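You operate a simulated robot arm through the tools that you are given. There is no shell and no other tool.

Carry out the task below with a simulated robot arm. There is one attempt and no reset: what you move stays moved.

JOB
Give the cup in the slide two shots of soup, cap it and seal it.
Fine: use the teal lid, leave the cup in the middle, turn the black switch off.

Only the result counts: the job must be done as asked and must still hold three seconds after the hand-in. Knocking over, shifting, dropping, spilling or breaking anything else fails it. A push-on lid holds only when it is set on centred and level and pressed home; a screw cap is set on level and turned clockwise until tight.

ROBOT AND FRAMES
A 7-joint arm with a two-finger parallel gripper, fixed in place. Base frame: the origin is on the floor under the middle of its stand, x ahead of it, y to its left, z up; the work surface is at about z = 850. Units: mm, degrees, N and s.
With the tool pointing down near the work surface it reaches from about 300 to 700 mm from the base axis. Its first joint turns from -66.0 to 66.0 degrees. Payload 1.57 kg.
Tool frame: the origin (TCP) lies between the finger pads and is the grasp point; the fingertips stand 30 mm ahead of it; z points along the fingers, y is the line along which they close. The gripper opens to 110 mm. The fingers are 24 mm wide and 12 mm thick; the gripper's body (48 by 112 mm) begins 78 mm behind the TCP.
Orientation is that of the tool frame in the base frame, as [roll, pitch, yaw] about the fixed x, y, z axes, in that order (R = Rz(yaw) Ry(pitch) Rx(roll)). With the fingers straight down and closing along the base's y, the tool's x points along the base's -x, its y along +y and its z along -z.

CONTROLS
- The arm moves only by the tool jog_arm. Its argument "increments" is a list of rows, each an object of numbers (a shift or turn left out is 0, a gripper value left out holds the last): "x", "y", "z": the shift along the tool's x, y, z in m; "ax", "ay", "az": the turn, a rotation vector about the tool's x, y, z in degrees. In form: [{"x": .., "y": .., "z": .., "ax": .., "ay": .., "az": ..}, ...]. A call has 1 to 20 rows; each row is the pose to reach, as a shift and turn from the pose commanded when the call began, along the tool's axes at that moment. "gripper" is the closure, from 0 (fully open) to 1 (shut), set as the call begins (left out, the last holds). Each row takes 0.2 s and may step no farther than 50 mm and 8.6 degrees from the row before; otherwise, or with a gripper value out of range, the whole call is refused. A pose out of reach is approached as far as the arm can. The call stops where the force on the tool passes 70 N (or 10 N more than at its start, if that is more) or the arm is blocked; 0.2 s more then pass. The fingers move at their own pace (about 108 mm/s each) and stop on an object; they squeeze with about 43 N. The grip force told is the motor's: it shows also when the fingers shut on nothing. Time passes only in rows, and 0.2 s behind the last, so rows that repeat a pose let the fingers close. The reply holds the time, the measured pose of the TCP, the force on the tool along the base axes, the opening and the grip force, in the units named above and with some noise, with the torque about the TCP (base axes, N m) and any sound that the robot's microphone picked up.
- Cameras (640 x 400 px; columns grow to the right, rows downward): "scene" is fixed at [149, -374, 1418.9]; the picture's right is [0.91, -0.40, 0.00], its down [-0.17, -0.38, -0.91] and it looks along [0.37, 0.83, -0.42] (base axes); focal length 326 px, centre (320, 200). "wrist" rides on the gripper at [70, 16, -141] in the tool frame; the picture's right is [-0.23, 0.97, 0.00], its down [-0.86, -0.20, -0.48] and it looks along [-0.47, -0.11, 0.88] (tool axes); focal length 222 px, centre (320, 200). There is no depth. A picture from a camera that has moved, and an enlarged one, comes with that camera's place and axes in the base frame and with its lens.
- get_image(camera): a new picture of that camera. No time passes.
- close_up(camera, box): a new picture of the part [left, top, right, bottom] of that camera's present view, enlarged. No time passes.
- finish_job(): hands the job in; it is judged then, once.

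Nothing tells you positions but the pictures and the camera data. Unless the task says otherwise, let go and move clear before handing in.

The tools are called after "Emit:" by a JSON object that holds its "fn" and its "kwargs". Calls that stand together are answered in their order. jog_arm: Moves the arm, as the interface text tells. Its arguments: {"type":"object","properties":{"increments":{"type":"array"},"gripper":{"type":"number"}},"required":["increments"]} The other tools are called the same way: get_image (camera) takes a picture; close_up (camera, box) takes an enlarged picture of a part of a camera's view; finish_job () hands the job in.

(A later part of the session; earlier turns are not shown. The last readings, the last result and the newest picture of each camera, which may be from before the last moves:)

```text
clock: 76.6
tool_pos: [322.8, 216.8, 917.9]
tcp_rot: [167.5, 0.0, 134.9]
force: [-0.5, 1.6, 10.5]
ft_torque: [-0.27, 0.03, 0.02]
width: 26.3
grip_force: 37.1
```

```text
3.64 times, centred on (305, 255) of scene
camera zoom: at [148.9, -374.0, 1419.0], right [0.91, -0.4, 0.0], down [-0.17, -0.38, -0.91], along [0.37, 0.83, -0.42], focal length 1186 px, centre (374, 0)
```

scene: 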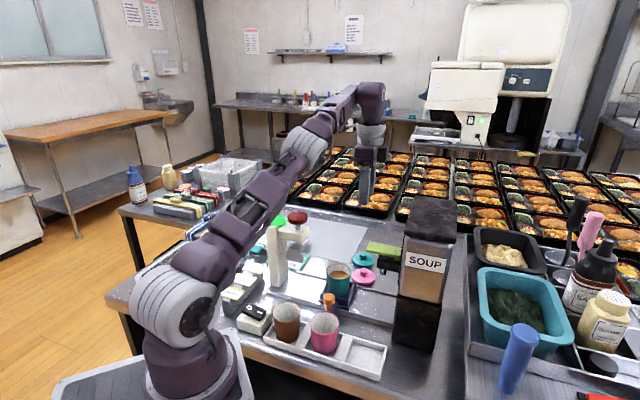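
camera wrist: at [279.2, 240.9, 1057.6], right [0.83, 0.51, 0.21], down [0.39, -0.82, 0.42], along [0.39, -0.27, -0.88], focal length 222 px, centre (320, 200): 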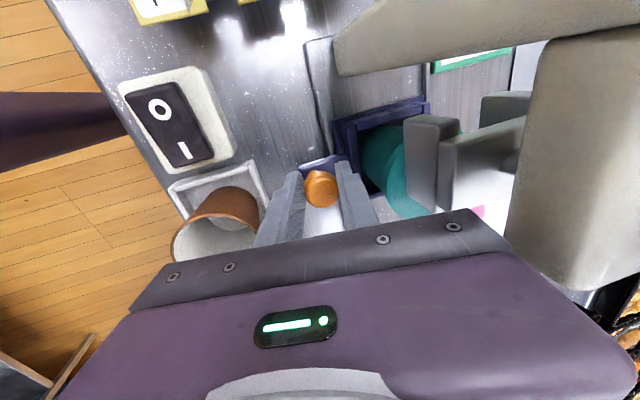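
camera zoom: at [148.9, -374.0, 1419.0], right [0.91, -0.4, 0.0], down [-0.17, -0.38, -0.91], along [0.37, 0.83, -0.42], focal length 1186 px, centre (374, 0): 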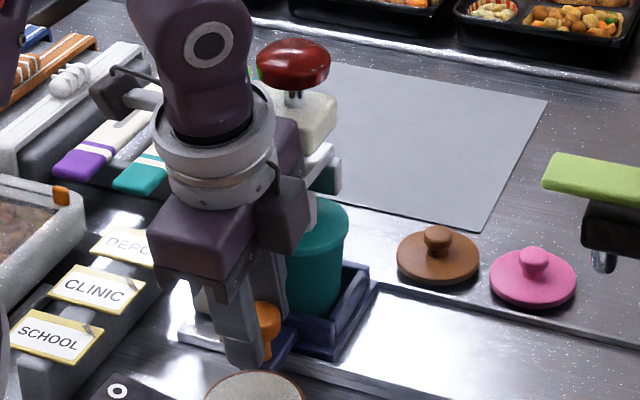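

I'm at about u 77 with no stop felt yet. I'll check 2 mm further for an end stop.

Emit:
{"fn": "jog_arm", "kwargs": {"increments": [{"x": 0.001}, {"x": 0.002}, {"x": 0.002}], "gripper": 1.0}}

Emit:
{"fn": "close_up", "kwargs": {"camera": "wrist", "box": [330, 60, 530, 220]}}

```text
clock: 77.4
tool_pos: [322.4, 218.9, 917.2]
tcp_rot: [167.7, 0.0, 134.9]
force: [6.3, 7.5, -25.6]
ft_torque: [-0.28, 0.04, -0.08]
width: 26.4
grip_force: 37.3
```

```text
2.50 times, centred on (430, 140) of wrist
camera zoom: at [263.5, 257.1, 1057.1], right [0.83, 0.51, 0.21], down [0.39, -0.82, 0.42], along [0.39, -0.27, -0.88], focal length 555 px, centre (45, 350)
```

zoom: 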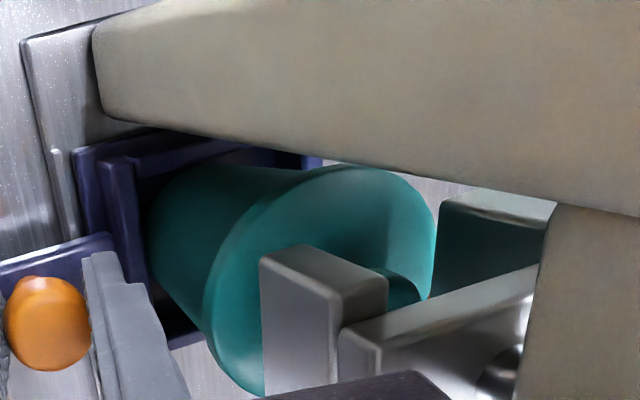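

No stop, so I'll position by sight. Release, back out, and look at how the lid lines up under the press.

Emit:
{"fn": "jog_arm", "kwargs": {"increments": [{"z": 0.0}, {"z": 0.0}], "gripper": 0.655}}

Emit:
{"fn": "jog_arm", "kwargs": {"increments": [{"z": -0.01}, {"z": -0.03}, {"z": -0.06}, {"z": -0.1}, {"z": -0.14}, {"z": -0.18}, {"z": -0.2}, {"z": -0.2}], "gripper": 0.655}}

Emit:
{"fn": "get_image", "kwargs": {"camera": "wrist"}}

Emit:
{"fn": "close_up", "kwargs": {"camera": "scene", "box": [260, 200, 340, 300]}}

Emit:
{"fn": "close_up", "kwargs": {"camera": "scene", "box": [280, 230, 325, 280]}}

```text
clock: 78.0
tool_pos: [322.1, 217.4, 916.6]
tcp_rot: [167.6, -0.1, 134.9]
force: [-0.2, -0.2, -0.3]
ft_torque: [0.0, 0.04, 0.0]
width: 37.8
grip_force: 0.1
```

```text
clock: 79.8
tool_pos: [292.8, 188.5, 1114.4]
tcp_rot: [167.6, 0.0, 135.0]
force: [0.1, 0.3, 0.3]
ft_torque: [0.0, 0.0, -0.02]
width: 37.9
grip_force: 0.1
```

```text
taken
camera wrist: at [233.3, 227.5, 1253.0], right [0.83, 0.51, 0.21], down [0.39, -0.82, 0.42], along [0.39, -0.27, -0.88], focal length 222 px, centre (320, 200)
```

wrist: 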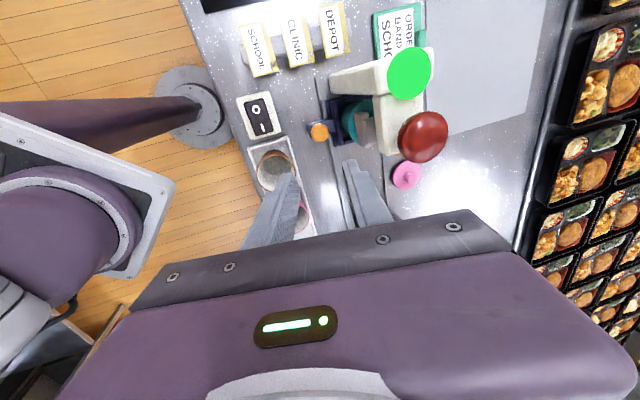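

```text
4.00 times, centred on (300, 250) of scene
camera zoom: at [149.0, -374.0, 1418.9], right [0.91, -0.4, 0.0], down [-0.17, -0.38, -0.91], along [0.37, 0.83, -0.42], focal length 1304 px, centre (400, 0)
```

zoom: 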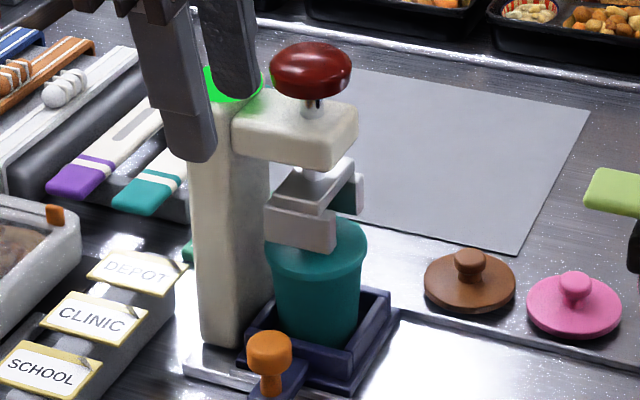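

```text
8.00 times, centred on (302, 255) of scene
camera zoom: at [149.0, -374.0, 1418.9], right [0.91, -0.4, 0.0], down [-0.17, -0.38, -0.91], along [0.37, 0.83, -0.42], focal length 2609 px, centre (460, -240)
```

zoom: 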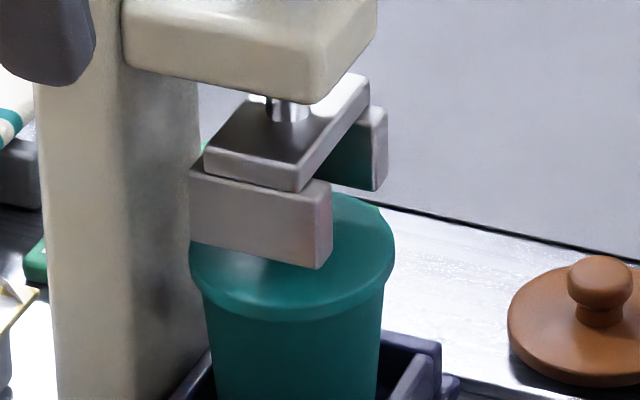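

The lid's centre lines up with the press shaft to within a fraction of a millimetre. I'll straighten the hand and move above the red knob with the fingers closed.

Emit:
{"fn": "jog_arm", "kwargs": {"increments": [{"y": 0.0087, "z": -0.0391, "ax": 6.25}, {"y": 0.0087, "z": -0.0391, "ax": 12.5}, {"x": -0.0008, "y": 0.046, "z": -0.0308, "ax": 12.5}, {"x": -0.0015, "y": 0.085, "z": -0.0222, "ax": 12.5}, {"x": -0.0022, "y": 0.121, "z": -0.0142, "ax": 12.5}, {"x": -0.0022, "y": 0.121, "z": -0.0142, "ax": 12.5}, {"x": -0.0022, "y": 0.121, "z": -0.0142, "ax": 12.5}], "gripper": 1.0}}

Emit:
{"fn": "get_image", "kwargs": {"camera": "wrist"}}

Emit:
{"fn": "close_up", "kwargs": {"camera": "scene", "box": [240, 170, 360, 280]}}

```text
clock: 81.4
tool_pos: [374.3, 267.5, 1151.5]
tcp_rot: [-180.0, 0.0, 134.9]
force: [-0.7, 0.0, 0.2]
ft_torque: [0.01, 0.03, -0.01]
width: 0.0
grip_force: 21.3
```

```text
taken
camera wrist: at [336.8, 328.6, 1291.1], right [0.85, 0.53, 0.0], down [0.46, -0.75, 0.48], along [0.25, -0.41, -0.88], focal length 222 px, centre (320, 200)
```

wrist: 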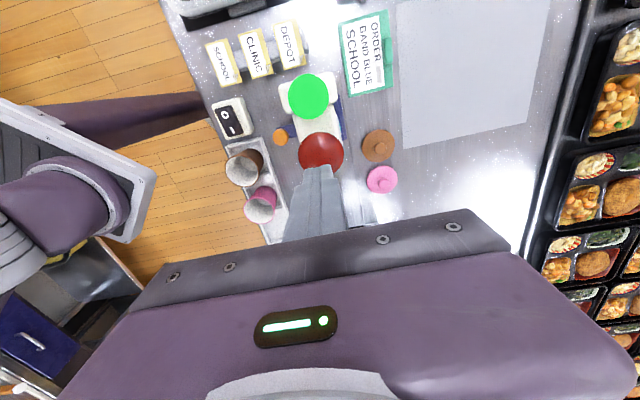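

```text
3.64 times, centred on (300, 225) of scene
camera zoom: at [149.0, -374.0, 1418.9], right [0.91, -0.4, 0.0], down [-0.17, -0.38, -0.91], along [0.37, 0.83, -0.42], focal length 1186 px, centre (393, 109)
```

zoom: 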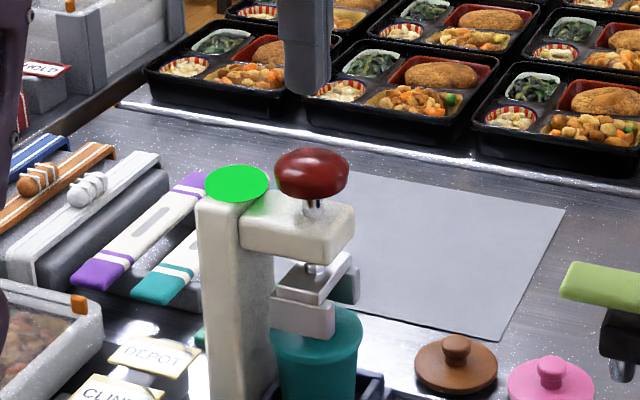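

Emit:
{"fn": "close_up", "kwargs": {"camera": "wrist", "box": [330, 5, 400, 105]}}

Emit:
{"fn": "jog_arm", "kwargs": {"increments": [{"z": 0.012}, {"z": 0.024}, {"z": 0.034}, {"z": 0.04}, {"z": 0.04}], "gripper": 1.0}}

Emit:
{"fn": "close_up", "kwargs": {"camera": "scene", "box": [260, 190, 340, 290]}}

Emit:
{"fn": "close_up", "kwargs": {"camera": "wrist", "box": [250, 90, 400, 220]}}

```text
4.00 times, centred on (365, 55) of wrist
camera zoom: at [336.8, 328.6, 1291.1], right [0.85, 0.53, 0.0], down [0.46, -0.75, 0.48], along [0.25, -0.41, -0.88], focal length 888 px, centre (140, 780)
```

zoom: 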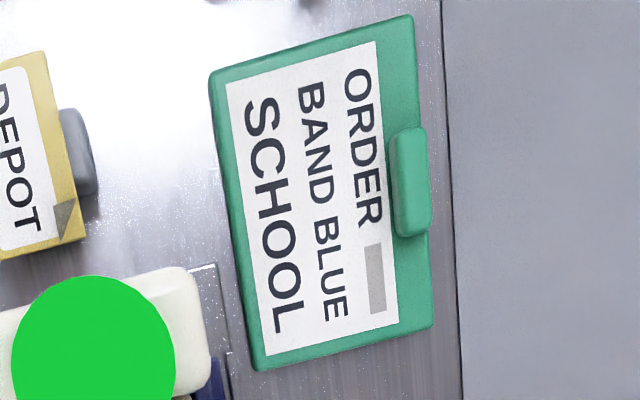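

```text
clock: 82.6
tool_pos: [374.1, 268.1, 1111.6]
tcp_rot: [179.9, 0.0, 134.9]
force: [-0.6, -0.2, -0.6]
ft_torque: [-0.02, -0.02, 0.02]
width: 0.0
grip_force: 21.6
```

```text
4.00 times, centred on (300, 240) of scene
camera zoom: at [149.0, -374.0, 1418.9], right [0.91, -0.4, 0.0], down [-0.17, -0.38, -0.91], along [0.37, 0.83, -0.42], focal length 1304 px, centre (400, 40)
```

zoom: 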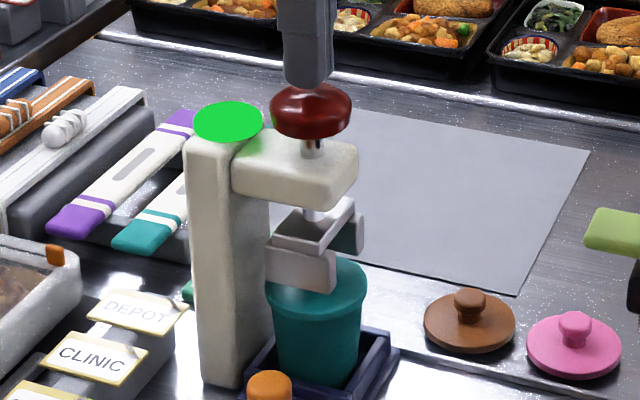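

```text
3.08 times, centred on (325, 155) of wrist
camera zoom: at [336.6, 327.8, 1250.9], right [0.85, 0.53, 0.0], down [0.46, -0.75, 0.48], along [0.25, -0.41, -0.88], focal length 684 px, centre (305, 338)
```

zoom: 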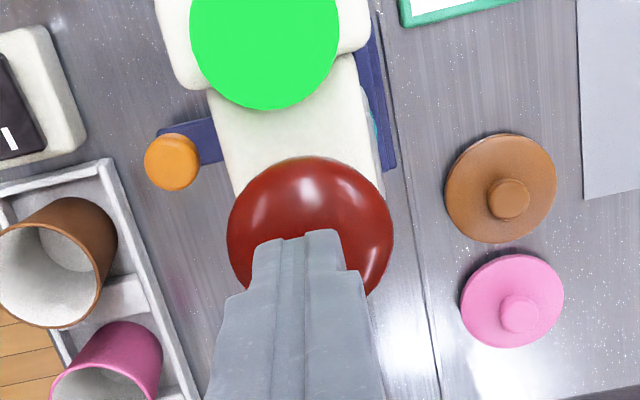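

The fingers are over the red knob; I'll shift 2 mm to centre and press down in steps. The order card belongs to another job, so I'll leave it alone.

Emit:
{"fn": "jog_arm", "kwargs": {"increments": [{"y": 0.002, "z": 0.003}, {"y": 0.002, "z": 0.006}, {"y": 0.002, "z": 0.009}, {"y": 0.002, "z": 0.012}, {"y": 0.002, "z": 0.015}, {"y": 0.002, "z": 0.015}], "gripper": 1.0}}

Emit:
{"fn": "close_up", "kwargs": {"camera": "scene", "box": [260, 190, 340, 290]}}

```text
clock: 84.0
tool_pos: [376.8, 267.0, 1096.3]
tcp_rot: [-180.0, 0.0, 134.9]
force: [0.5, 1.4, 2.7]
ft_torque: [0.03, 0.02, -0.02]
width: 0.2
grip_force: 21.5
```

```text
4.00 times, centred on (300, 240) of scene
camera zoom: at [149.0, -374.0, 1418.9], right [0.91, -0.4, 0.0], down [-0.17, -0.38, -0.91], along [0.37, 0.83, -0.42], focal length 1304 px, centre (400, 40)
```

zoom: 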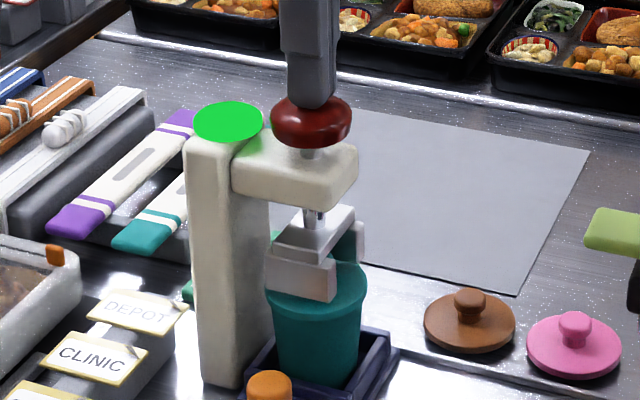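

The knob is moving down and the legs are almost on the lid. I'll continue in 1–2 mm steps.

Emit:
{"fn": "jog_arm", "kwargs": {"increments": [{"z": 0.0015}, {"z": 0.003}, {"z": 0.0045}, {"z": 0.006}, {"z": 0.006}], "gripper": 1.0}}

Emit:
{"fn": "close_up", "kwargs": {"camera": "scene", "box": [260, 190, 340, 290]}}

```text
clock: 85.2
tool_pos: [376.9, 269.2, 1090.3]
tcp_rot: [179.9, 0.0, 135.1]
force: [-3.7, -5.5, 17.8]
ft_torque: [-0.12, 0.14, 0.09]
width: 0.1
grip_force: 21.1
heard: click
```

```text
4.00 times, centred on (300, 240) of scene
camera zoom: at [148.7, -374.3, 1418.9], right [0.91, -0.4, 0.0], down [-0.17, -0.38, -0.91], along [0.37, 0.83, -0.42], focal length 1304 px, centre (400, 40)
```

zoom: 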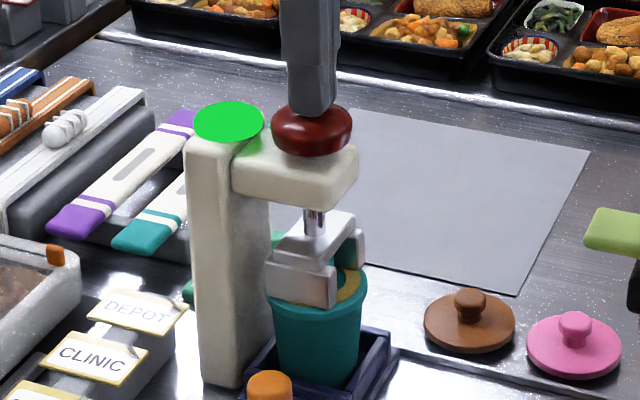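

A "click", and a gold ring has appeared on the lid. I'll look at it up close before lifting off.

Emit:
{"fn": "close_up", "kwargs": {"camera": "scene", "box": [280, 235, 325, 280]}}

Emit:
{"fn": "jog_arm", "kwargs": {"increments": [{"z": -0.003}, {"z": -0.01}, {"z": -0.025}, {"z": -0.045}, {"z": -0.06}, {"z": -0.06}], "gripper": 1.0}}

Emit:
{"fn": "close_up", "kwargs": {"camera": "scene", "box": [260, 190, 340, 290]}}

Emit:
{"fn": "close_up", "kwargs": {"camera": "scene", "box": [280, 235, 325, 280]}}

```text
8.89 times, centred on (302, 258) of scene
camera zoom: at [148.7, -374.3, 1418.9], right [0.91, -0.4, 0.0], down [-0.17, -0.38, -0.91], along [0.37, 0.83, -0.42], focal length 2898 px, centre (476, -311)
```

zoom: 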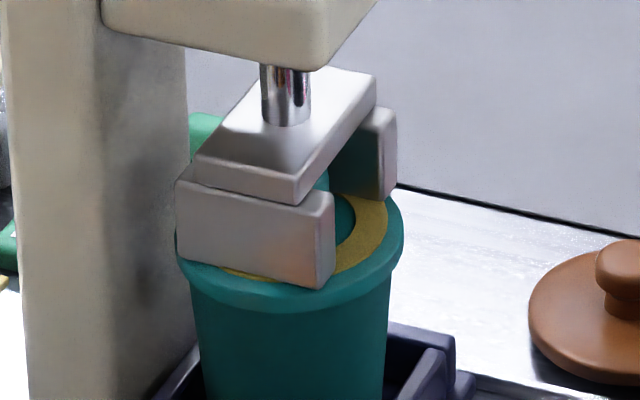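

```text
clock: 86.6
tool_pos: [377.8, 268.8, 1151.1]
tcp_rot: [-180.0, -0.1, 134.9]
force: [-0.4, 1.0, 0.0]
ft_torque: [0.01, 0.0, 0.03]
width: 0.0
grip_force: 21.2
```

```text
4.00 times, centred on (300, 240) of scene
camera zoom: at [149.0, -374.0, 1418.9], right [0.91, -0.4, 0.0], down [-0.17, -0.38, -0.91], along [0.37, 0.83, -0.42], focal length 1304 px, centre (400, 40)
```

zoom: 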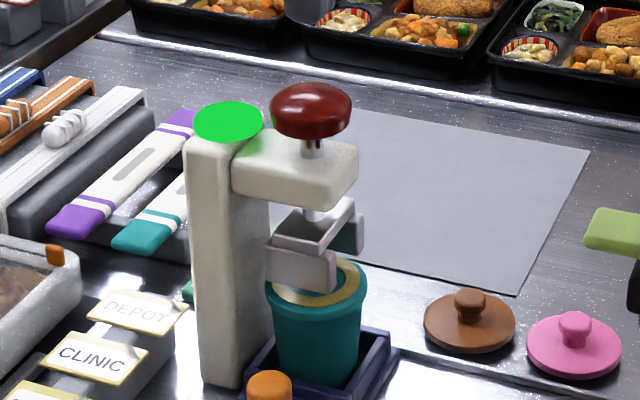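

```text
8.89 times, centred on (302, 258) of scene
camera zoom: at [149.0, -374.0, 1418.9], right [0.91, -0.4, 0.0], down [-0.17, -0.38, -0.91], along [0.37, 0.83, -0.42], focal length 2898 px, centre (476, -311)
```

zoom: 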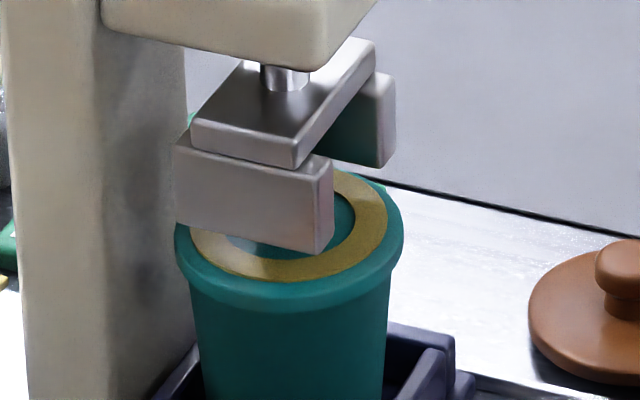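

The cup is sealed with a gold ring and the press has sprung back up. Now I'll go back to the orange knob to bring the carriage to the middle.

Emit:
{"fn": "jog_arm", "kwargs": {"increments": [{"y": -0.04}, {"y": -0.08, "ax": -6.25}, {"x": 0.003, "y": -0.1166, "ax": -12.5}, {"x": 0.003, "y": -0.1166, "z": 0.02, "ax": -12.5}, {"x": 0.003, "y": -0.1166, "z": 0.038, "ax": -12.5}, {"x": 0.003, "y": -0.1166, "z": 0.038, "ax": -12.5}, {"x": 0.003, "y": -0.1166, "z": 0.038, "ax": -12.5}], "gripper": 0.655}}

Emit:
{"fn": "get_image", "kwargs": {"camera": "wrist"}}

```text
clock: 88.2
tool_pos: [291.3, 189.1, 1112.6]
tcp_rot: [167.5, 0.0, 134.9]
force: [-0.4, -0.4, 0.9]
ft_torque: [0.0, -0.02, -0.01]
width: 38.1
grip_force: 0.0
```

```text
taken
camera wrist: at [231.8, 227.2, 1253.3], right [0.83, 0.51, 0.21], down [0.39, -0.82, 0.42], along [0.39, -0.27, -0.88], focal length 222 px, centre (320, 200)
```

wrist: 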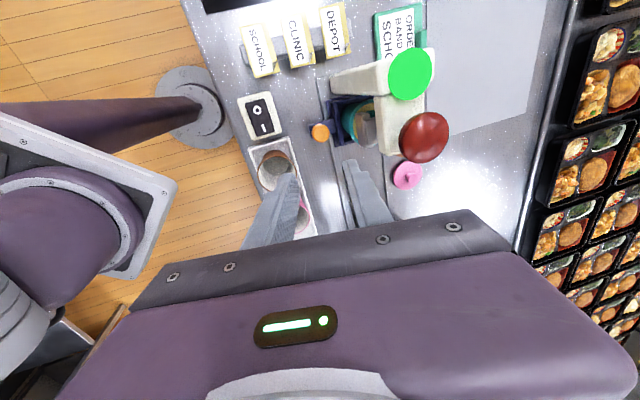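

Lined up within about 1 mm. Advancing along the tool axis and checking before the last part.

Emit:
{"fn": "jog_arm", "kwargs": {"increments": [{"z": 0.03}, {"z": 0.07}, {"z": 0.11}, {"z": 0.14}, {"z": 0.155}, {"z": 0.163}, {"z": 0.163}], "gripper": 0.655}}

Emit:
{"fn": "close_up", "kwargs": {"camera": "wrist", "box": [240, 110, 440, 235]}}

```text
clock: 89.8
tool_pos: [317.5, 212.6, 954.6]
tcp_rot: [167.5, -0.1, 134.8]
force: [0.0, 0.0, 0.3]
ft_torque: [-0.01, 0.01, -0.01]
width: 37.7
grip_force: 0.1
```

```text
3.20 times, centred on (340, 172) of wrist
camera zoom: at [256.6, 251.4, 1094.3], right [0.83, 0.51, 0.21], down [0.39, -0.82, 0.42], along [0.39, -0.27, -0.88], focal length 711 px, centre (256, 288)
```

zoom: 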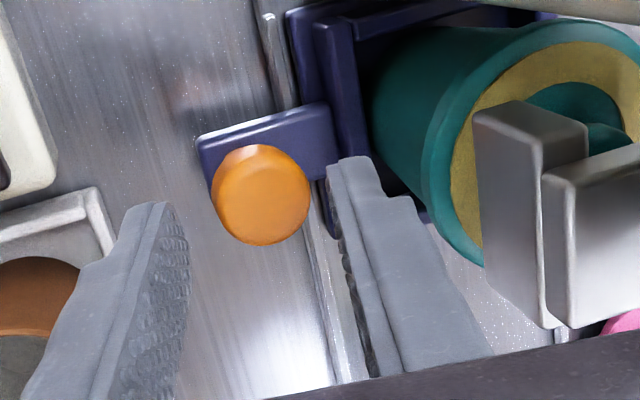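

Aligned. Final advance and grip.

Emit:
{"fn": "jog_arm", "kwargs": {"increments": [{"z": 0.008}, {"z": 0.016}, {"z": 0.024}, {"z": 0.032}, {"z": 0.039}, {"z": 0.039}], "gripper": 0.655}}

Emit:
{"fn": "jog_arm", "kwargs": {"increments": [{"z": 0.0}, {"z": 0.0}, {"z": 0.0}], "gripper": 1.0}}

Emit:
{"fn": "close_up", "kwargs": {"camera": "wrist", "box": [240, 110, 440, 235]}}

```text
clock: 91.2
tool_pos: [320.2, 219.0, 916.4]
tcp_rot: [167.5, -0.1, 134.9]
force: [0.1, 0.0, -0.7]
ft_torque: [-0.02, 0.01, 0.0]
width: 37.9
grip_force: 0.0
```

```text
clock: 92.0
tool_pos: [322.3, 219.8, 916.2]
tcp_rot: [167.6, 0.0, 134.8]
force: [-1.7, -2.9, -6.4]
ft_torque: [-0.14, 0.21, 0.03]
width: 26.5
grip_force: 37.6
```

```text
3.20 times, centred on (340, 172) of wrist
camera zoom: at [262.2, 258.7, 1055.9], right [0.83, 0.51, 0.21], down [0.39, -0.82, 0.42], along [0.39, -0.27, -0.88], focal length 711 px, centre (256, 288)
```

zoom: 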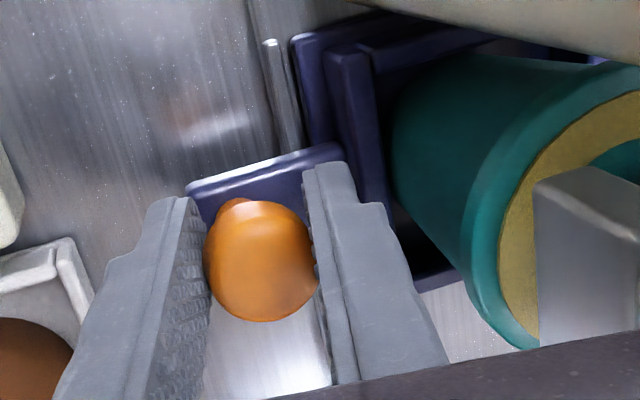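

Gripped. I'll slide 104.8 mm back to the middle, gently, in two moves.

Emit:
{"fn": "jog_arm", "kwargs": {"increments": [{"x": -0.002}, {"x": -0.006}, {"x": -0.011}, {"x": -0.017}, {"x": -0.024}, {"x": -0.031}, {"x": -0.038}, {"x": -0.045}, {"x": -0.05}, {"x": -0.053}, {"x": -0.053}], "gripper": 1.0}}

Emit:
{"fn": "get_image", "kwargs": {"camera": "wrist"}}

```text
clock: 94.4
tool_pos: [359.8, 180.8, 915.6]
tcp_rot: [167.5, 0.0, 134.9]
force: [-2.5, -2.6, 27.6]
ft_torque: [-0.16, 0.12, -0.01]
width: 26.4
grip_force: 37.6
```

```text
taken
camera wrist: at [300.4, 219.9, 1055.9], right [0.83, 0.51, 0.21], down [0.39, -0.82, 0.42], along [0.39, -0.27, -0.88], focal length 222 px, centre (320, 200)
```

wrist: 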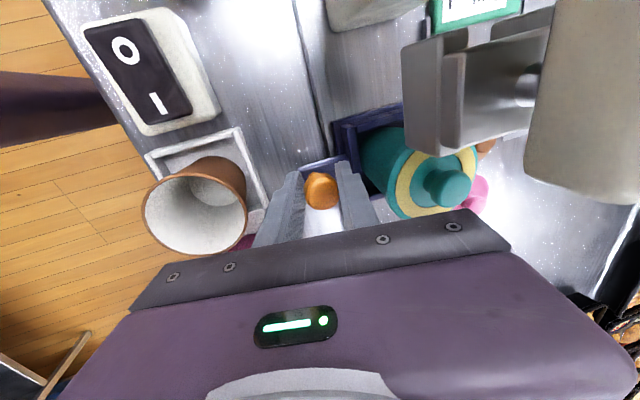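

The cup is clear of the press. I'll move the remaining 50 mm to the middle.

Emit:
{"fn": "jog_arm", "kwargs": {"increments": [{"x": -0.002}, {"x": -0.006}, {"x": -0.011}, {"x": -0.017}, {"x": -0.024}, {"x": -0.031}, {"x": -0.038}, {"x": -0.044}, {"x": -0.048}, {"x": -0.0502}, {"x": -0.0502}], "gripper": 1.0}}

Emit:
{"fn": "get_image", "kwargs": {"camera": "wrist"}}

Emit:
{"fn": "close_up", "kwargs": {"camera": "scene", "box": [310, 230, 420, 320]}}

```text
clock: 96.8
tool_pos: [394.4, 145.3, 916.8]
tcp_rot: [167.6, 0.1, 135.0]
force: [2.0, 2.1, -3.6]
ft_torque: [-0.07, 0.23, 0.07]
width: 26.6
grip_force: 37.9
```

```text
taken
camera wrist: at [335.8, 184.8, 1055.9], right [0.83, 0.51, 0.21], down [0.39, -0.82, 0.42], along [0.39, -0.27, -0.88], focal length 222 px, centre (320, 200)
```

wrist: 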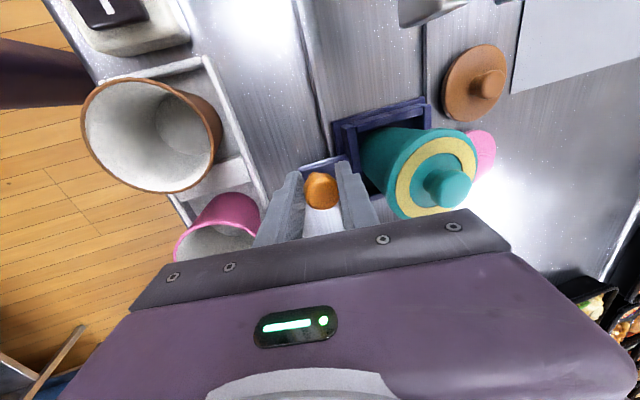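

```text
4.44 times, centred on (365, 275) of scene
camera zoom: at [149.1, -373.9, 1419.0], right [0.91, -0.4, 0.0], down [-0.17, -0.38, -0.91], along [0.37, 0.83, -0.42], focal length 1449 px, centre (120, -133)
```

zoom: 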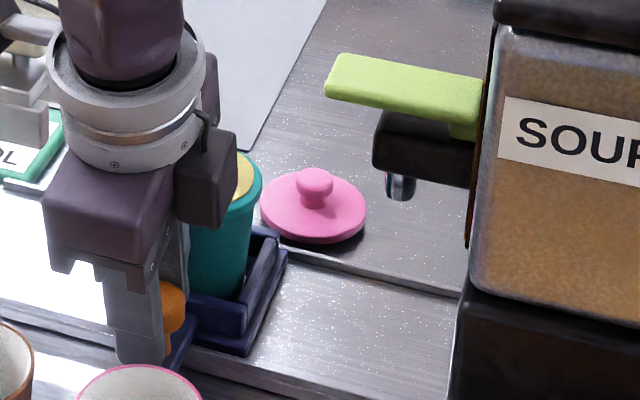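

The carriage is back where it started. I'll release, back out, and confirm the cup, lid and carriage before going to the switch.

Emit:
{"fn": "jog_arm", "kwargs": {"increments": [{"z": 0.0}, {"z": 0.0}], "gripper": 0.655}}

Emit:
{"fn": "jog_arm", "kwargs": {"increments": [{"z": -0.01}, {"z": -0.03}, {"z": -0.06}, {"z": -0.1}, {"z": -0.14}, {"z": -0.18}, {"z": -0.2}, {"z": -0.2}], "gripper": 0.655}}

Emit:
{"fn": "jog_arm", "kwargs": {"increments": [{"ax": 6.25}, {"ax": 12.5}, {"x": 0.03, "ax": 12.5}, {"x": 0.06, "ax": 12.5}, {"x": 0.06, "ax": 12.5}], "gripper": 1.0}}

Emit:
{"fn": "get_image", "kwargs": {"camera": "wrist"}}

Emit:
{"fn": "close_up", "kwargs": {"camera": "scene", "box": [310, 230, 420, 320]}}

Emit:
{"fn": "close_up", "kwargs": {"camera": "scene", "box": [225, 290, 285, 350]}}

```text
clock: 97.4
tool_pos: [395.5, 146.5, 914.9]
tcp_rot: [167.5, 0.1, 134.9]
force: [0.6, -0.2, -0.2]
ft_torque: [-0.02, 0.01, 0.0]
width: 38.0
grip_force: 0.1
```

```text
clock: 99.2
tool_pos: [365.3, 117.0, 1112.2]
tcp_rot: [167.5, 0.0, 134.9]
force: [-0.8, -0.1, 0.6]
ft_torque: [-0.01, 0.0, 0.01]
width: 38.0
grip_force: 0.1
```

```text
clock: 100.4
tool_pos: [322.4, 159.0, 1112.4]
tcp_rot: [179.9, 0.0, 134.9]
force: [-0.5, -0.1, 0.1]
ft_torque: [-0.01, -0.03, 0.01]
width: 0.1
grip_force: 21.3
```

```text
taken
camera wrist: at [284.6, 220.0, 1251.8], right [0.85, 0.53, 0.0], down [0.46, -0.75, 0.48], along [0.25, -0.41, -0.88], focal length 222 px, centre (320, 200)
```

wrist: 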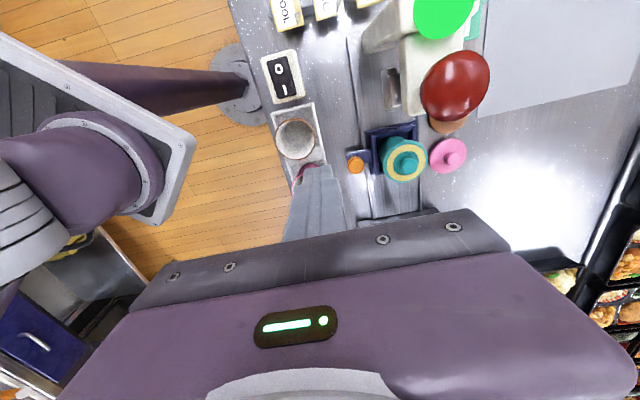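

```text
4.44 times, centred on (365, 275) of scene
camera zoom: at [149.0, -374.0, 1418.9], right [0.91, -0.4, 0.0], down [-0.17, -0.38, -0.91], along [0.37, 0.83, -0.42], focal length 1449 px, centre (120, -133)
```

zoom: 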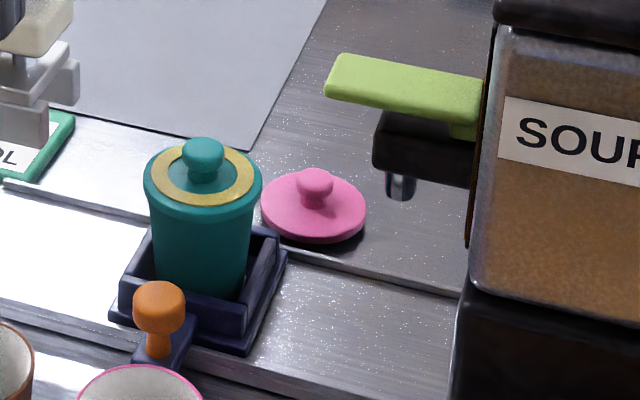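

```text
6.67 times, centred on (255, 320) of scene
camera zoom: at [149.0, -374.0, 1418.9], right [0.91, -0.4, 0.0], down [-0.17, -0.38, -0.91], along [0.37, 0.83, -0.42], focal length 2174 px, centre (753, -600)
```

zoom: 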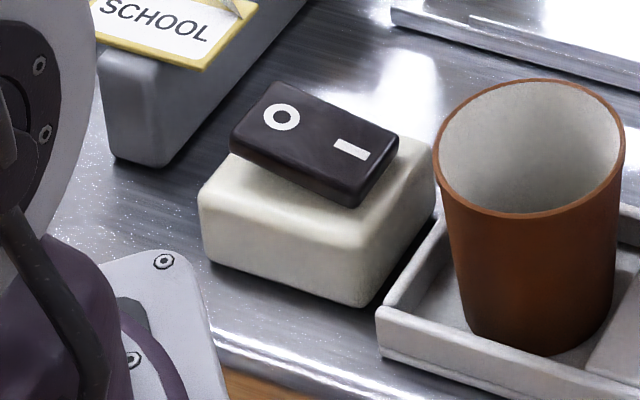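

Cup, lid, seal and carriage all look right. Now I'll measure the switch precisely.

Emit:
{"fn": "close_up", "kwargs": {"camera": "wrist", "box": [250, 40, 320, 110]}}

Emit:
{"fn": "close_up", "kwargs": {"camera": "scene", "box": [235, 295, 275, 335]}}

```text
5.71 times, centred on (285, 75) of wrist
camera zoom: at [284.6, 220.0, 1251.8], right [0.85, 0.53, 0.0], down [0.46, -0.75, 0.48], along [0.25, -0.41, -0.88], focal length 1269 px, centre (520, 914)
```

zoom: 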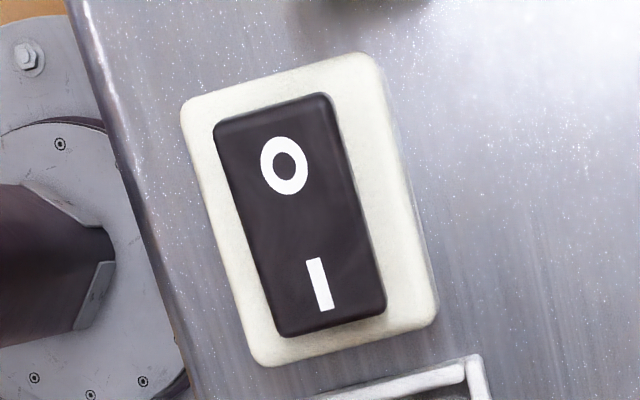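

```text
10.00 times, centred on (255, 315) of scene
camera zoom: at [149.0, -374.0, 1418.9], right [0.91, -0.4, 0.0], down [-0.17, -0.38, -0.91], along [0.37, 0.83, -0.42], focal length 3261 px, centre (970, -950)
```

zoom: 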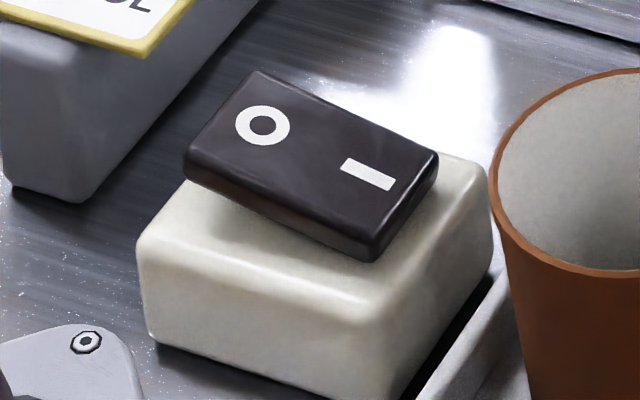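

The O end of the rocker is at about (228,204), top near z 900, and needs pressing down. I'll move above it with closed fingers.

Emit:
{"fn": "jog_arm", "kwargs": {"increments": [{"x": 0.02, "y": -0.007}, {"x": 0.045, "y": -0.016}, {"x": 0.07, "y": -0.025}, {"x": 0.09, "y": -0.033, "z": 0.01}, {"x": 0.0987, "y": -0.0358, "z": 0.03}, {"x": 0.0987, "y": -0.0358, "z": 0.06}, {"x": 0.0987, "y": -0.0358, "z": 0.09}, {"x": 0.0987, "y": -0.0358, "z": 0.11}, {"x": 0.0987, "y": -0.0358, "z": 0.11}, {"x": 0.0987, "y": -0.0358, "z": 0.11}], "gripper": 1.0}}

Emit:
{"fn": "get_image", "kwargs": {"camera": "wrist"}}

Emit:
{"fn": "get_image", "kwargs": {"camera": "scene"}}

Emit:
{"fn": "close_up", "kwargs": {"camera": "wrist", "box": [240, 90, 400, 220]}}

```text
clock: 102.6
tool_pos: [226.5, 202.7, 1001.7]
tcp_rot: [-179.9, 0.0, 134.9]
force: [0.1, -0.3, 0.5]
ft_torque: [0.01, -0.01, 0.01]
width: 0.1
grip_force: 21.2
```

```text
taken
camera wrist: at [189.4, 262.7, 1141.4], right [0.85, 0.53, 0.0], down [0.46, -0.75, 0.48], along [0.25, -0.41, -0.88], focal length 222 px, centre (320, 200)
```

wrist: 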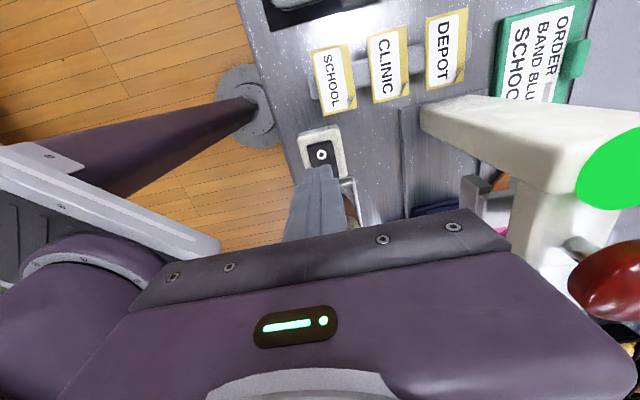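

```text
taken
```

scene: 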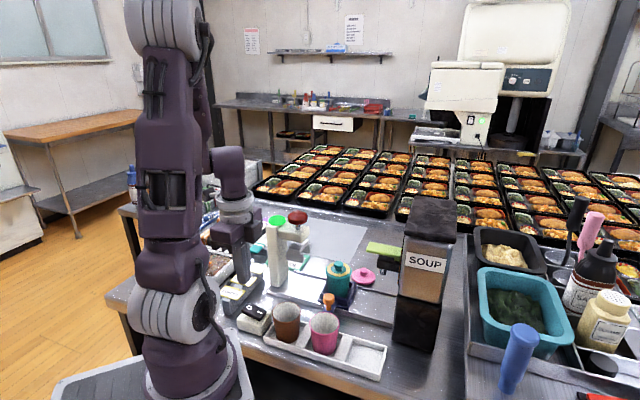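

```text
3.08 times, centred on (320, 155) of wrist
camera zoom: at [189.4, 262.7, 1141.4], right [0.85, 0.53, 0.0], down [0.46, -0.75, 0.48], along [0.25, -0.41, -0.88], focal length 684 px, centre (320, 338)
```

zoom: 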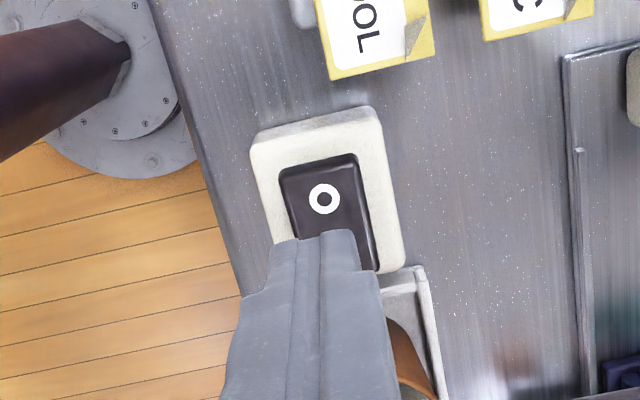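

The fingertips are over the O side. I'll shift 3 mm outward and come down to about 8 mm above it.

Emit:
{"fn": "jog_arm", "kwargs": {"increments": [{"x": 0.003, "z": 0.02}, {"x": 0.003, "z": 0.04}, {"x": 0.003, "z": 0.054}, {"x": 0.003, "z": 0.06}, {"x": 0.003, "z": 0.06}], "gripper": 1.0}}

Emit:
{"fn": "close_up", "kwargs": {"camera": "wrist", "box": [240, 90, 400, 220]}}

Emit:
{"fn": "close_up", "kwargs": {"camera": "scene", "box": [215, 275, 295, 345]}}

```text
clock: 103.8
tool_pos: [227.4, 213.0, 945.0]
tcp_rot: [179.4, -3.8, 135.3]
force: [-0.4, 0.3, 0.4]
ft_torque: [-0.01, -0.04, 0.02]
width: 0.0
grip_force: 21.0
out of reach, approached as far as the arm can: row 3, 4, 5
```

```text
3.08 times, centred on (320, 155) of wrist
camera zoom: at [195.8, 266.1, 1089.4], right [0.85, 0.53, -0.01], down [0.48, -0.77, 0.42], along [0.22, -0.36, -0.91], focal length 684 px, centre (320, 338)
```

zoom: 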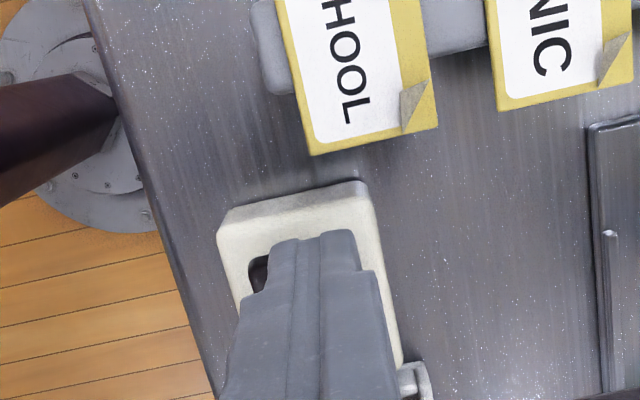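

```text
5.71 times, centred on (255, 310) of scene
camera zoom: at [149.0, -374.0, 1418.9], right [0.91, -0.4, 0.0], down [-0.17, -0.38, -0.91], along [0.37, 0.83, -0.42], focal length 1863 px, centre (691, -429)
```

zoom: 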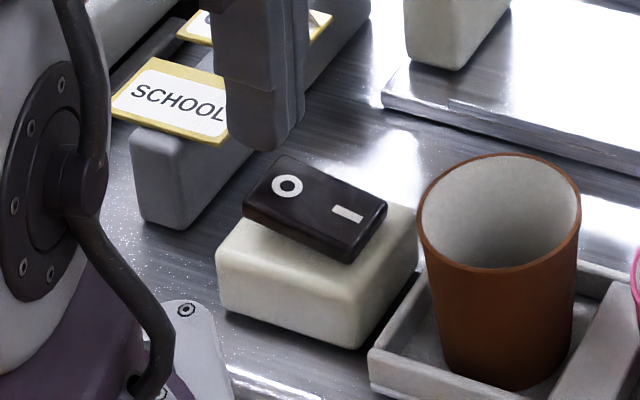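

At this height the wrist can't get close enough to the base with a vertical tool, and no contact was made. I'll rise, then lean the hand outward so the fingertips reach the switch.

Emit:
{"fn": "jog_arm", "kwargs": {"increments": [{"z": -0.025}, {"z": -0.055, "ax": 0.6, "ay": -3.8, "az": 0.3}, {"z": -0.055, "ax": 0.6, "ay": -3.8, "az": 0.3}], "gripper": 1.0}}

Emit:
{"fn": "get_image", "kwargs": {"camera": "wrist"}}

```text
clock: 104.6
tool_pos: [225.4, 205.3, 997.0]
tcp_rot: [-179.3, 3.8, 134.6]
force: [0.7, -0.1, -0.4]
ft_torque: [0.0, 0.0, -0.01]
width: 0.0
grip_force: 21.4
```

```text
taken
camera wrist: at [182.1, 273.9, 1132.1], right [0.85, 0.52, 0.01], down [0.44, -0.72, 0.54], along [0.28, -0.46, -0.84], focal length 222 px, centre (320, 200)
```

wrist: 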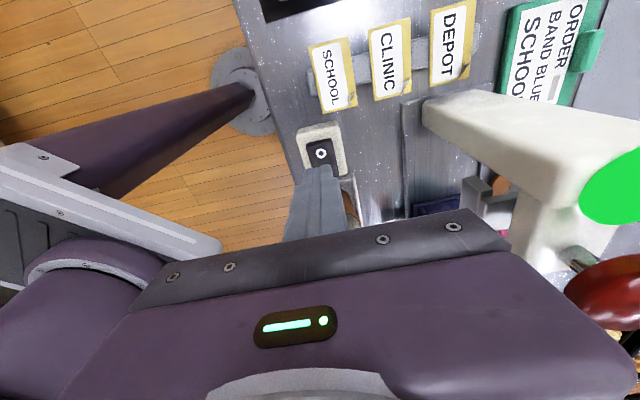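

Emit:
{"fn": "jog_arm", "kwargs": {"increments": [{"ax": -0.6, "ay": 3.8, "az": -0.3}, {"ax": -0.6, "ay": 3.8, "az": -0.3}], "gripper": 1.0}}

Emit:
{"fn": "jog_arm", "kwargs": {"increments": [{"ax": 7}, {"ax": 14}, {"ax": 21}, {"ax": 25}, {"ax": 25}], "gripper": 1.0}}

Emit:
{"fn": "get_image", "kwargs": {"camera": "wrist"}}

Emit:
{"fn": "get_image", "kwargs": {"camera": "scene"}}

```text
clock: 105.2
tool_pos: [224.6, 205.5, 996.5]
tcp_rot: [180.0, 0.0, 135.1]
force: [-0.1, -0.6, -0.4]
ft_torque: [0.04, -0.02, 0.0]
width: 0.0
grip_force: 21.1
```

```text
clock: 106.4
tool_pos: [225.0, 205.7, 995.9]
tcp_rot: [-155.0, 0.0, 134.9]
force: [0.5, 0.5, 0.1]
ft_torque: [0.0, 0.04, 0.02]
width: 0.2
grip_force: 20.8
```

```text
taken
camera wrist: at [228.3, 307.4, 1116.3], right [0.79, 0.46, -0.41], down [0.62, -0.59, 0.52], along [0.0, -0.66, -0.75], focal length 222 px, centre (320, 200)
```

wrist: 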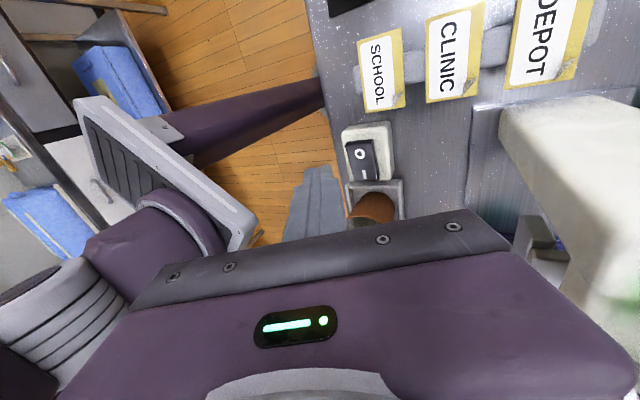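

```text
taken
```

scene: 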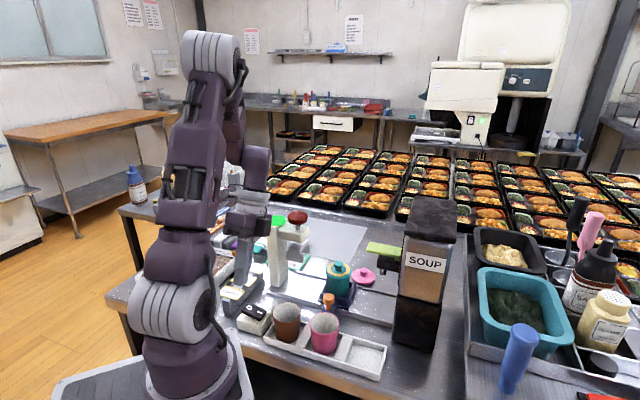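

With a 25° outward lean the arm is comfortable. Now I'll lower to just above the O side.

Emit:
{"fn": "jog_arm", "kwargs": {"increments": [{"x": -0.0005, "y": 0.0065, "z": 0.0133}, {"x": -0.001, "y": 0.013, "z": 0.0265}, {"x": -0.0015, "y": 0.0195, "z": 0.0398}, {"x": -0.002, "y": 0.0239, "z": 0.0487}, {"x": -0.002, "y": 0.0239, "z": 0.0487}], "gripper": 1.0}}

Emit:
{"fn": "get_image", "kwargs": {"camera": "wrist"}}

Emit:
{"fn": "close_up", "kwargs": {"camera": "wrist", "box": [250, 110, 410, 230]}}

Emit:
{"fn": "close_up", "kwargs": {"camera": "scene", "box": [215, 275, 295, 345]}}

```text
clock: 107.6
tool_pos: [226.2, 204.6, 941.5]
tcp_rot: [-155.1, 0.0, 134.9]
force: [0.3, 0.0, -0.1]
ft_torque: [0.01, 0.0, 0.03]
width: 0.2
grip_force: 21.5
```

```text
taken
camera wrist: at [230.3, 305.9, 1061.5], right [0.79, 0.46, -0.41], down [0.62, -0.59, 0.52], along [0.0, -0.66, -0.75], focal length 222 px, centre (320, 200)
```

wrist: 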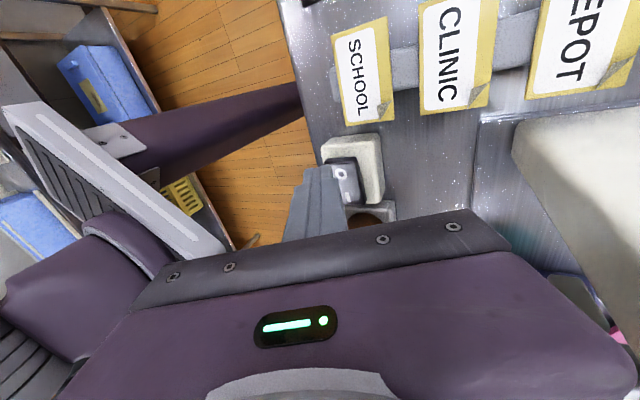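

```text
3.33 times, centred on (330, 170) of wrist
camera zoom: at [230.3, 305.9, 1061.5], right [0.79, 0.46, -0.41], down [0.62, -0.59, 0.52], along [0.0, -0.66, -0.75], focal length 740 px, centre (287, 300)
```

zoom: 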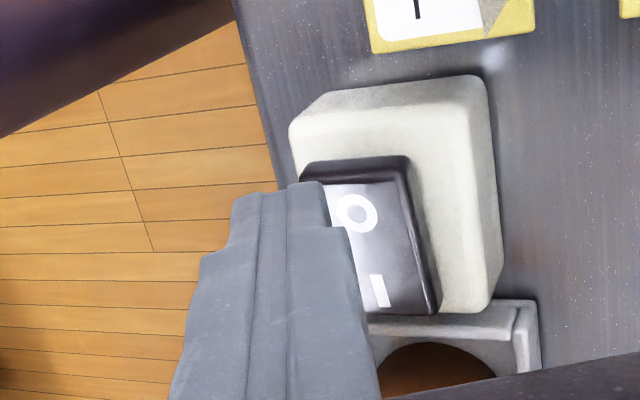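

```text
5.71 times, centred on (255, 310) of scene
camera zoom: at [149.0, -374.0, 1418.9], right [0.91, -0.4, 0.0], down [-0.17, -0.38, -0.91], along [0.37, 0.83, -0.42], focal length 1863 px, centre (691, -429)
```

zoom: 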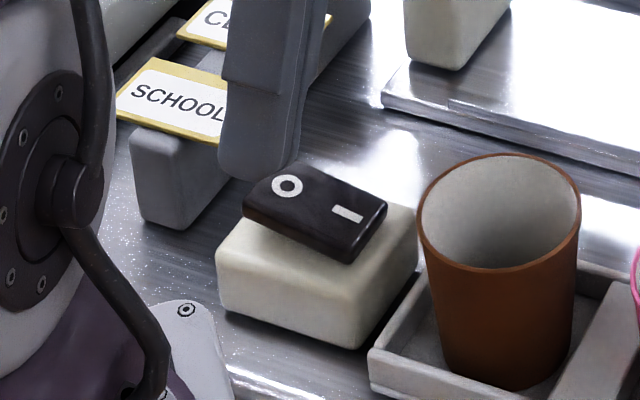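

The tip is right above the O end. I'll press down in 2–3 mm steps.

Emit:
{"fn": "jog_arm", "kwargs": {"increments": [{"y": 0.0013, "z": 0.0027}, {"y": 0.0025, "z": 0.0054}, {"y": 0.0034, "z": 0.0073}, {"y": 0.0042, "z": 0.0091}, {"y": 0.0051, "z": 0.0109}, {"y": 0.0051, "z": 0.0109}], "gripper": 1.0}}

Emit:
{"fn": "close_up", "kwargs": {"camera": "scene", "box": [215, 275, 295, 345]}}

Emit:
{"fn": "close_up", "kwargs": {"camera": "wrist", "box": [250, 110, 410, 230]}}

```text
clock: 109.0
tool_pos: [226.1, 205.3, 930.0]
tcp_rot: [-155.0, 0.0, 135.0]
force: [-1.6, 0.3, 0.3]
ft_torque: [0.03, 0.02, -0.02]
width: 0.0
grip_force: 21.6
```

```text
5.71 times, centred on (255, 310) of scene
camera zoom: at [149.0, -374.0, 1418.9], right [0.91, -0.4, 0.0], down [-0.17, -0.38, -0.91], along [0.37, 0.83, -0.42], focal length 1863 px, centre (691, -429)
```

zoom: 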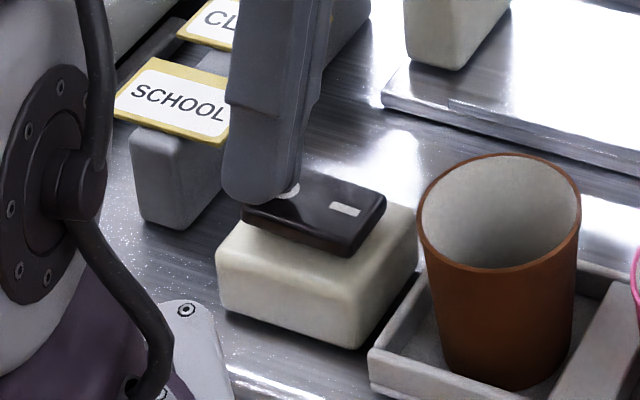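

```text
3.33 times, centred on (330, 170) of wrist
camera zoom: at [230.3, 306.5, 1049.7], right [0.79, 0.46, -0.41], down [0.62, -0.59, 0.52], along [0.0, -0.66, -0.75], focal length 740 px, centre (287, 300)
```

zoom: 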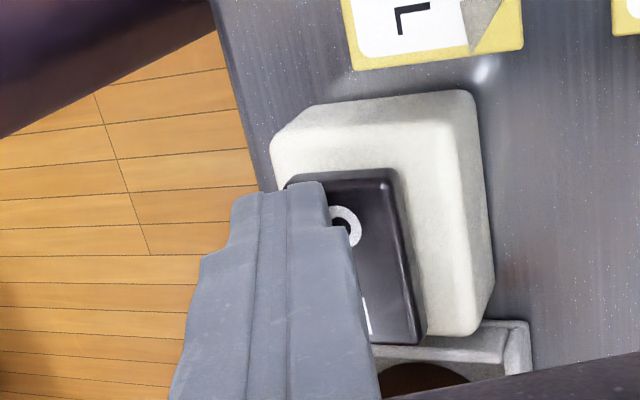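

The rocker is rotating under the fingertip. I'll continue until it clicks over.

Emit:
{"fn": "jog_arm", "kwargs": {"increments": [{"y": 0.0008, "z": 0.0018}, {"y": 0.0017, "z": 0.0036}, {"y": 0.0025, "z": 0.0054}, {"y": 0.0034, "z": 0.0073}, {"y": 0.0034, "z": 0.0073}], "gripper": 1.0}}

Emit:
{"fn": "close_up", "kwargs": {"camera": "scene", "box": [215, 275, 295, 345]}}

```text
clock: 109.8
tool_pos: [226.4, 205.4, 928.1]
tcp_rot: [-155.0, -0.1, 135.0]
force: [-4.5, 2.2, 19.8]
ft_torque: [-0.07, 0.05, -0.05]
width: 0.0
grip_force: 21.4
stopped in row 3: the force on the tool passed its limit at 82 N (the readings are from after the stop); the commanded pose is now the measured one
```

```text
5.71 times, centred on (255, 310) of scene
camera zoom: at [148.7, -374.0, 1419.0], right [0.91, -0.4, 0.0], down [-0.17, -0.38, -0.91], along [0.37, 0.83, -0.42], focal length 1863 px, centre (691, -429)
```

zoom: 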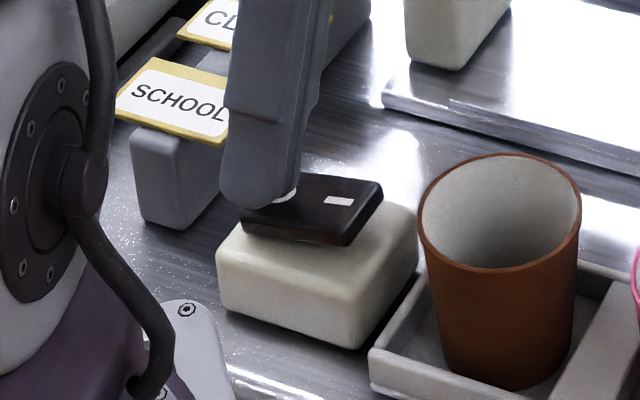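

The rocker has reached its stop and looks tipped toward O. I'll lift off and check the switch and the press light.

Emit:
{"fn": "jog_arm", "kwargs": {"increments": [{"y": -0.0042, "z": -0.0091}, {"y": -0.0127, "z": -0.0272}, {"y": -0.0254, "z": -0.0544}, {"y": -0.0254, "z": -0.0544}], "gripper": 1.0}}

Emit:
{"fn": "close_up", "kwargs": {"camera": "scene", "box": [215, 275, 295, 345]}}

Emit:
{"fn": "get_image", "kwargs": {"camera": "scene"}}

Emit:
{"fn": "close_up", "kwargs": {"camera": "wrist", "box": [300, 90, 440, 220]}}

```text
clock: 110.8
tool_pos: [224.4, 204.8, 985.9]
tcp_rot: [-155.2, -0.2, 135.0]
force: [-0.4, 0.7, 0.0]
ft_torque: [0.04, -0.01, 0.03]
width: 0.0
grip_force: 21.5
```

```text
5.71 times, centred on (255, 310) of scene
camera zoom: at [149.0, -374.0, 1418.9], right [0.91, -0.4, 0.0], down [-0.17, -0.38, -0.91], along [0.37, 0.83, -0.42], focal length 1863 px, centre (691, -429)
```

zoom: 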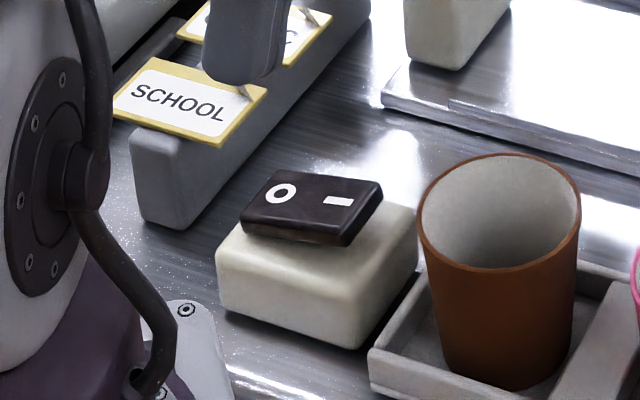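

```text
taken
```

scene: 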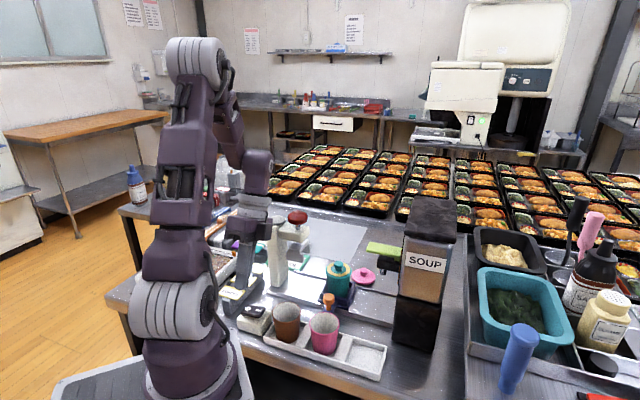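

```text
3.08 times, centred on (370, 155) of wrist
camera zoom: at [229.3, 306.3, 1106.8], right [0.78, 0.46, -0.41], down [0.62, -0.59, 0.52], along [0.0, -0.66, -0.75], focal length 684 px, centre (166, 338)
```

zoom: 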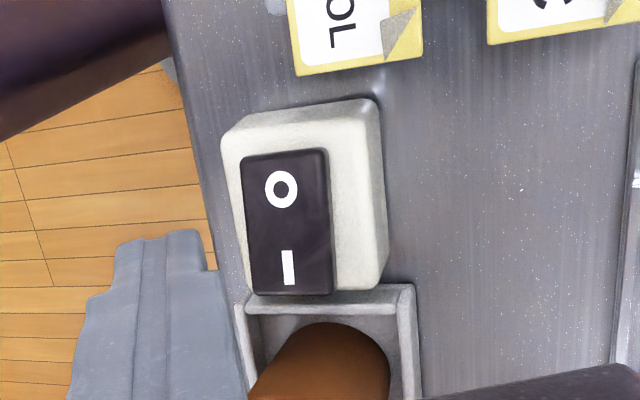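

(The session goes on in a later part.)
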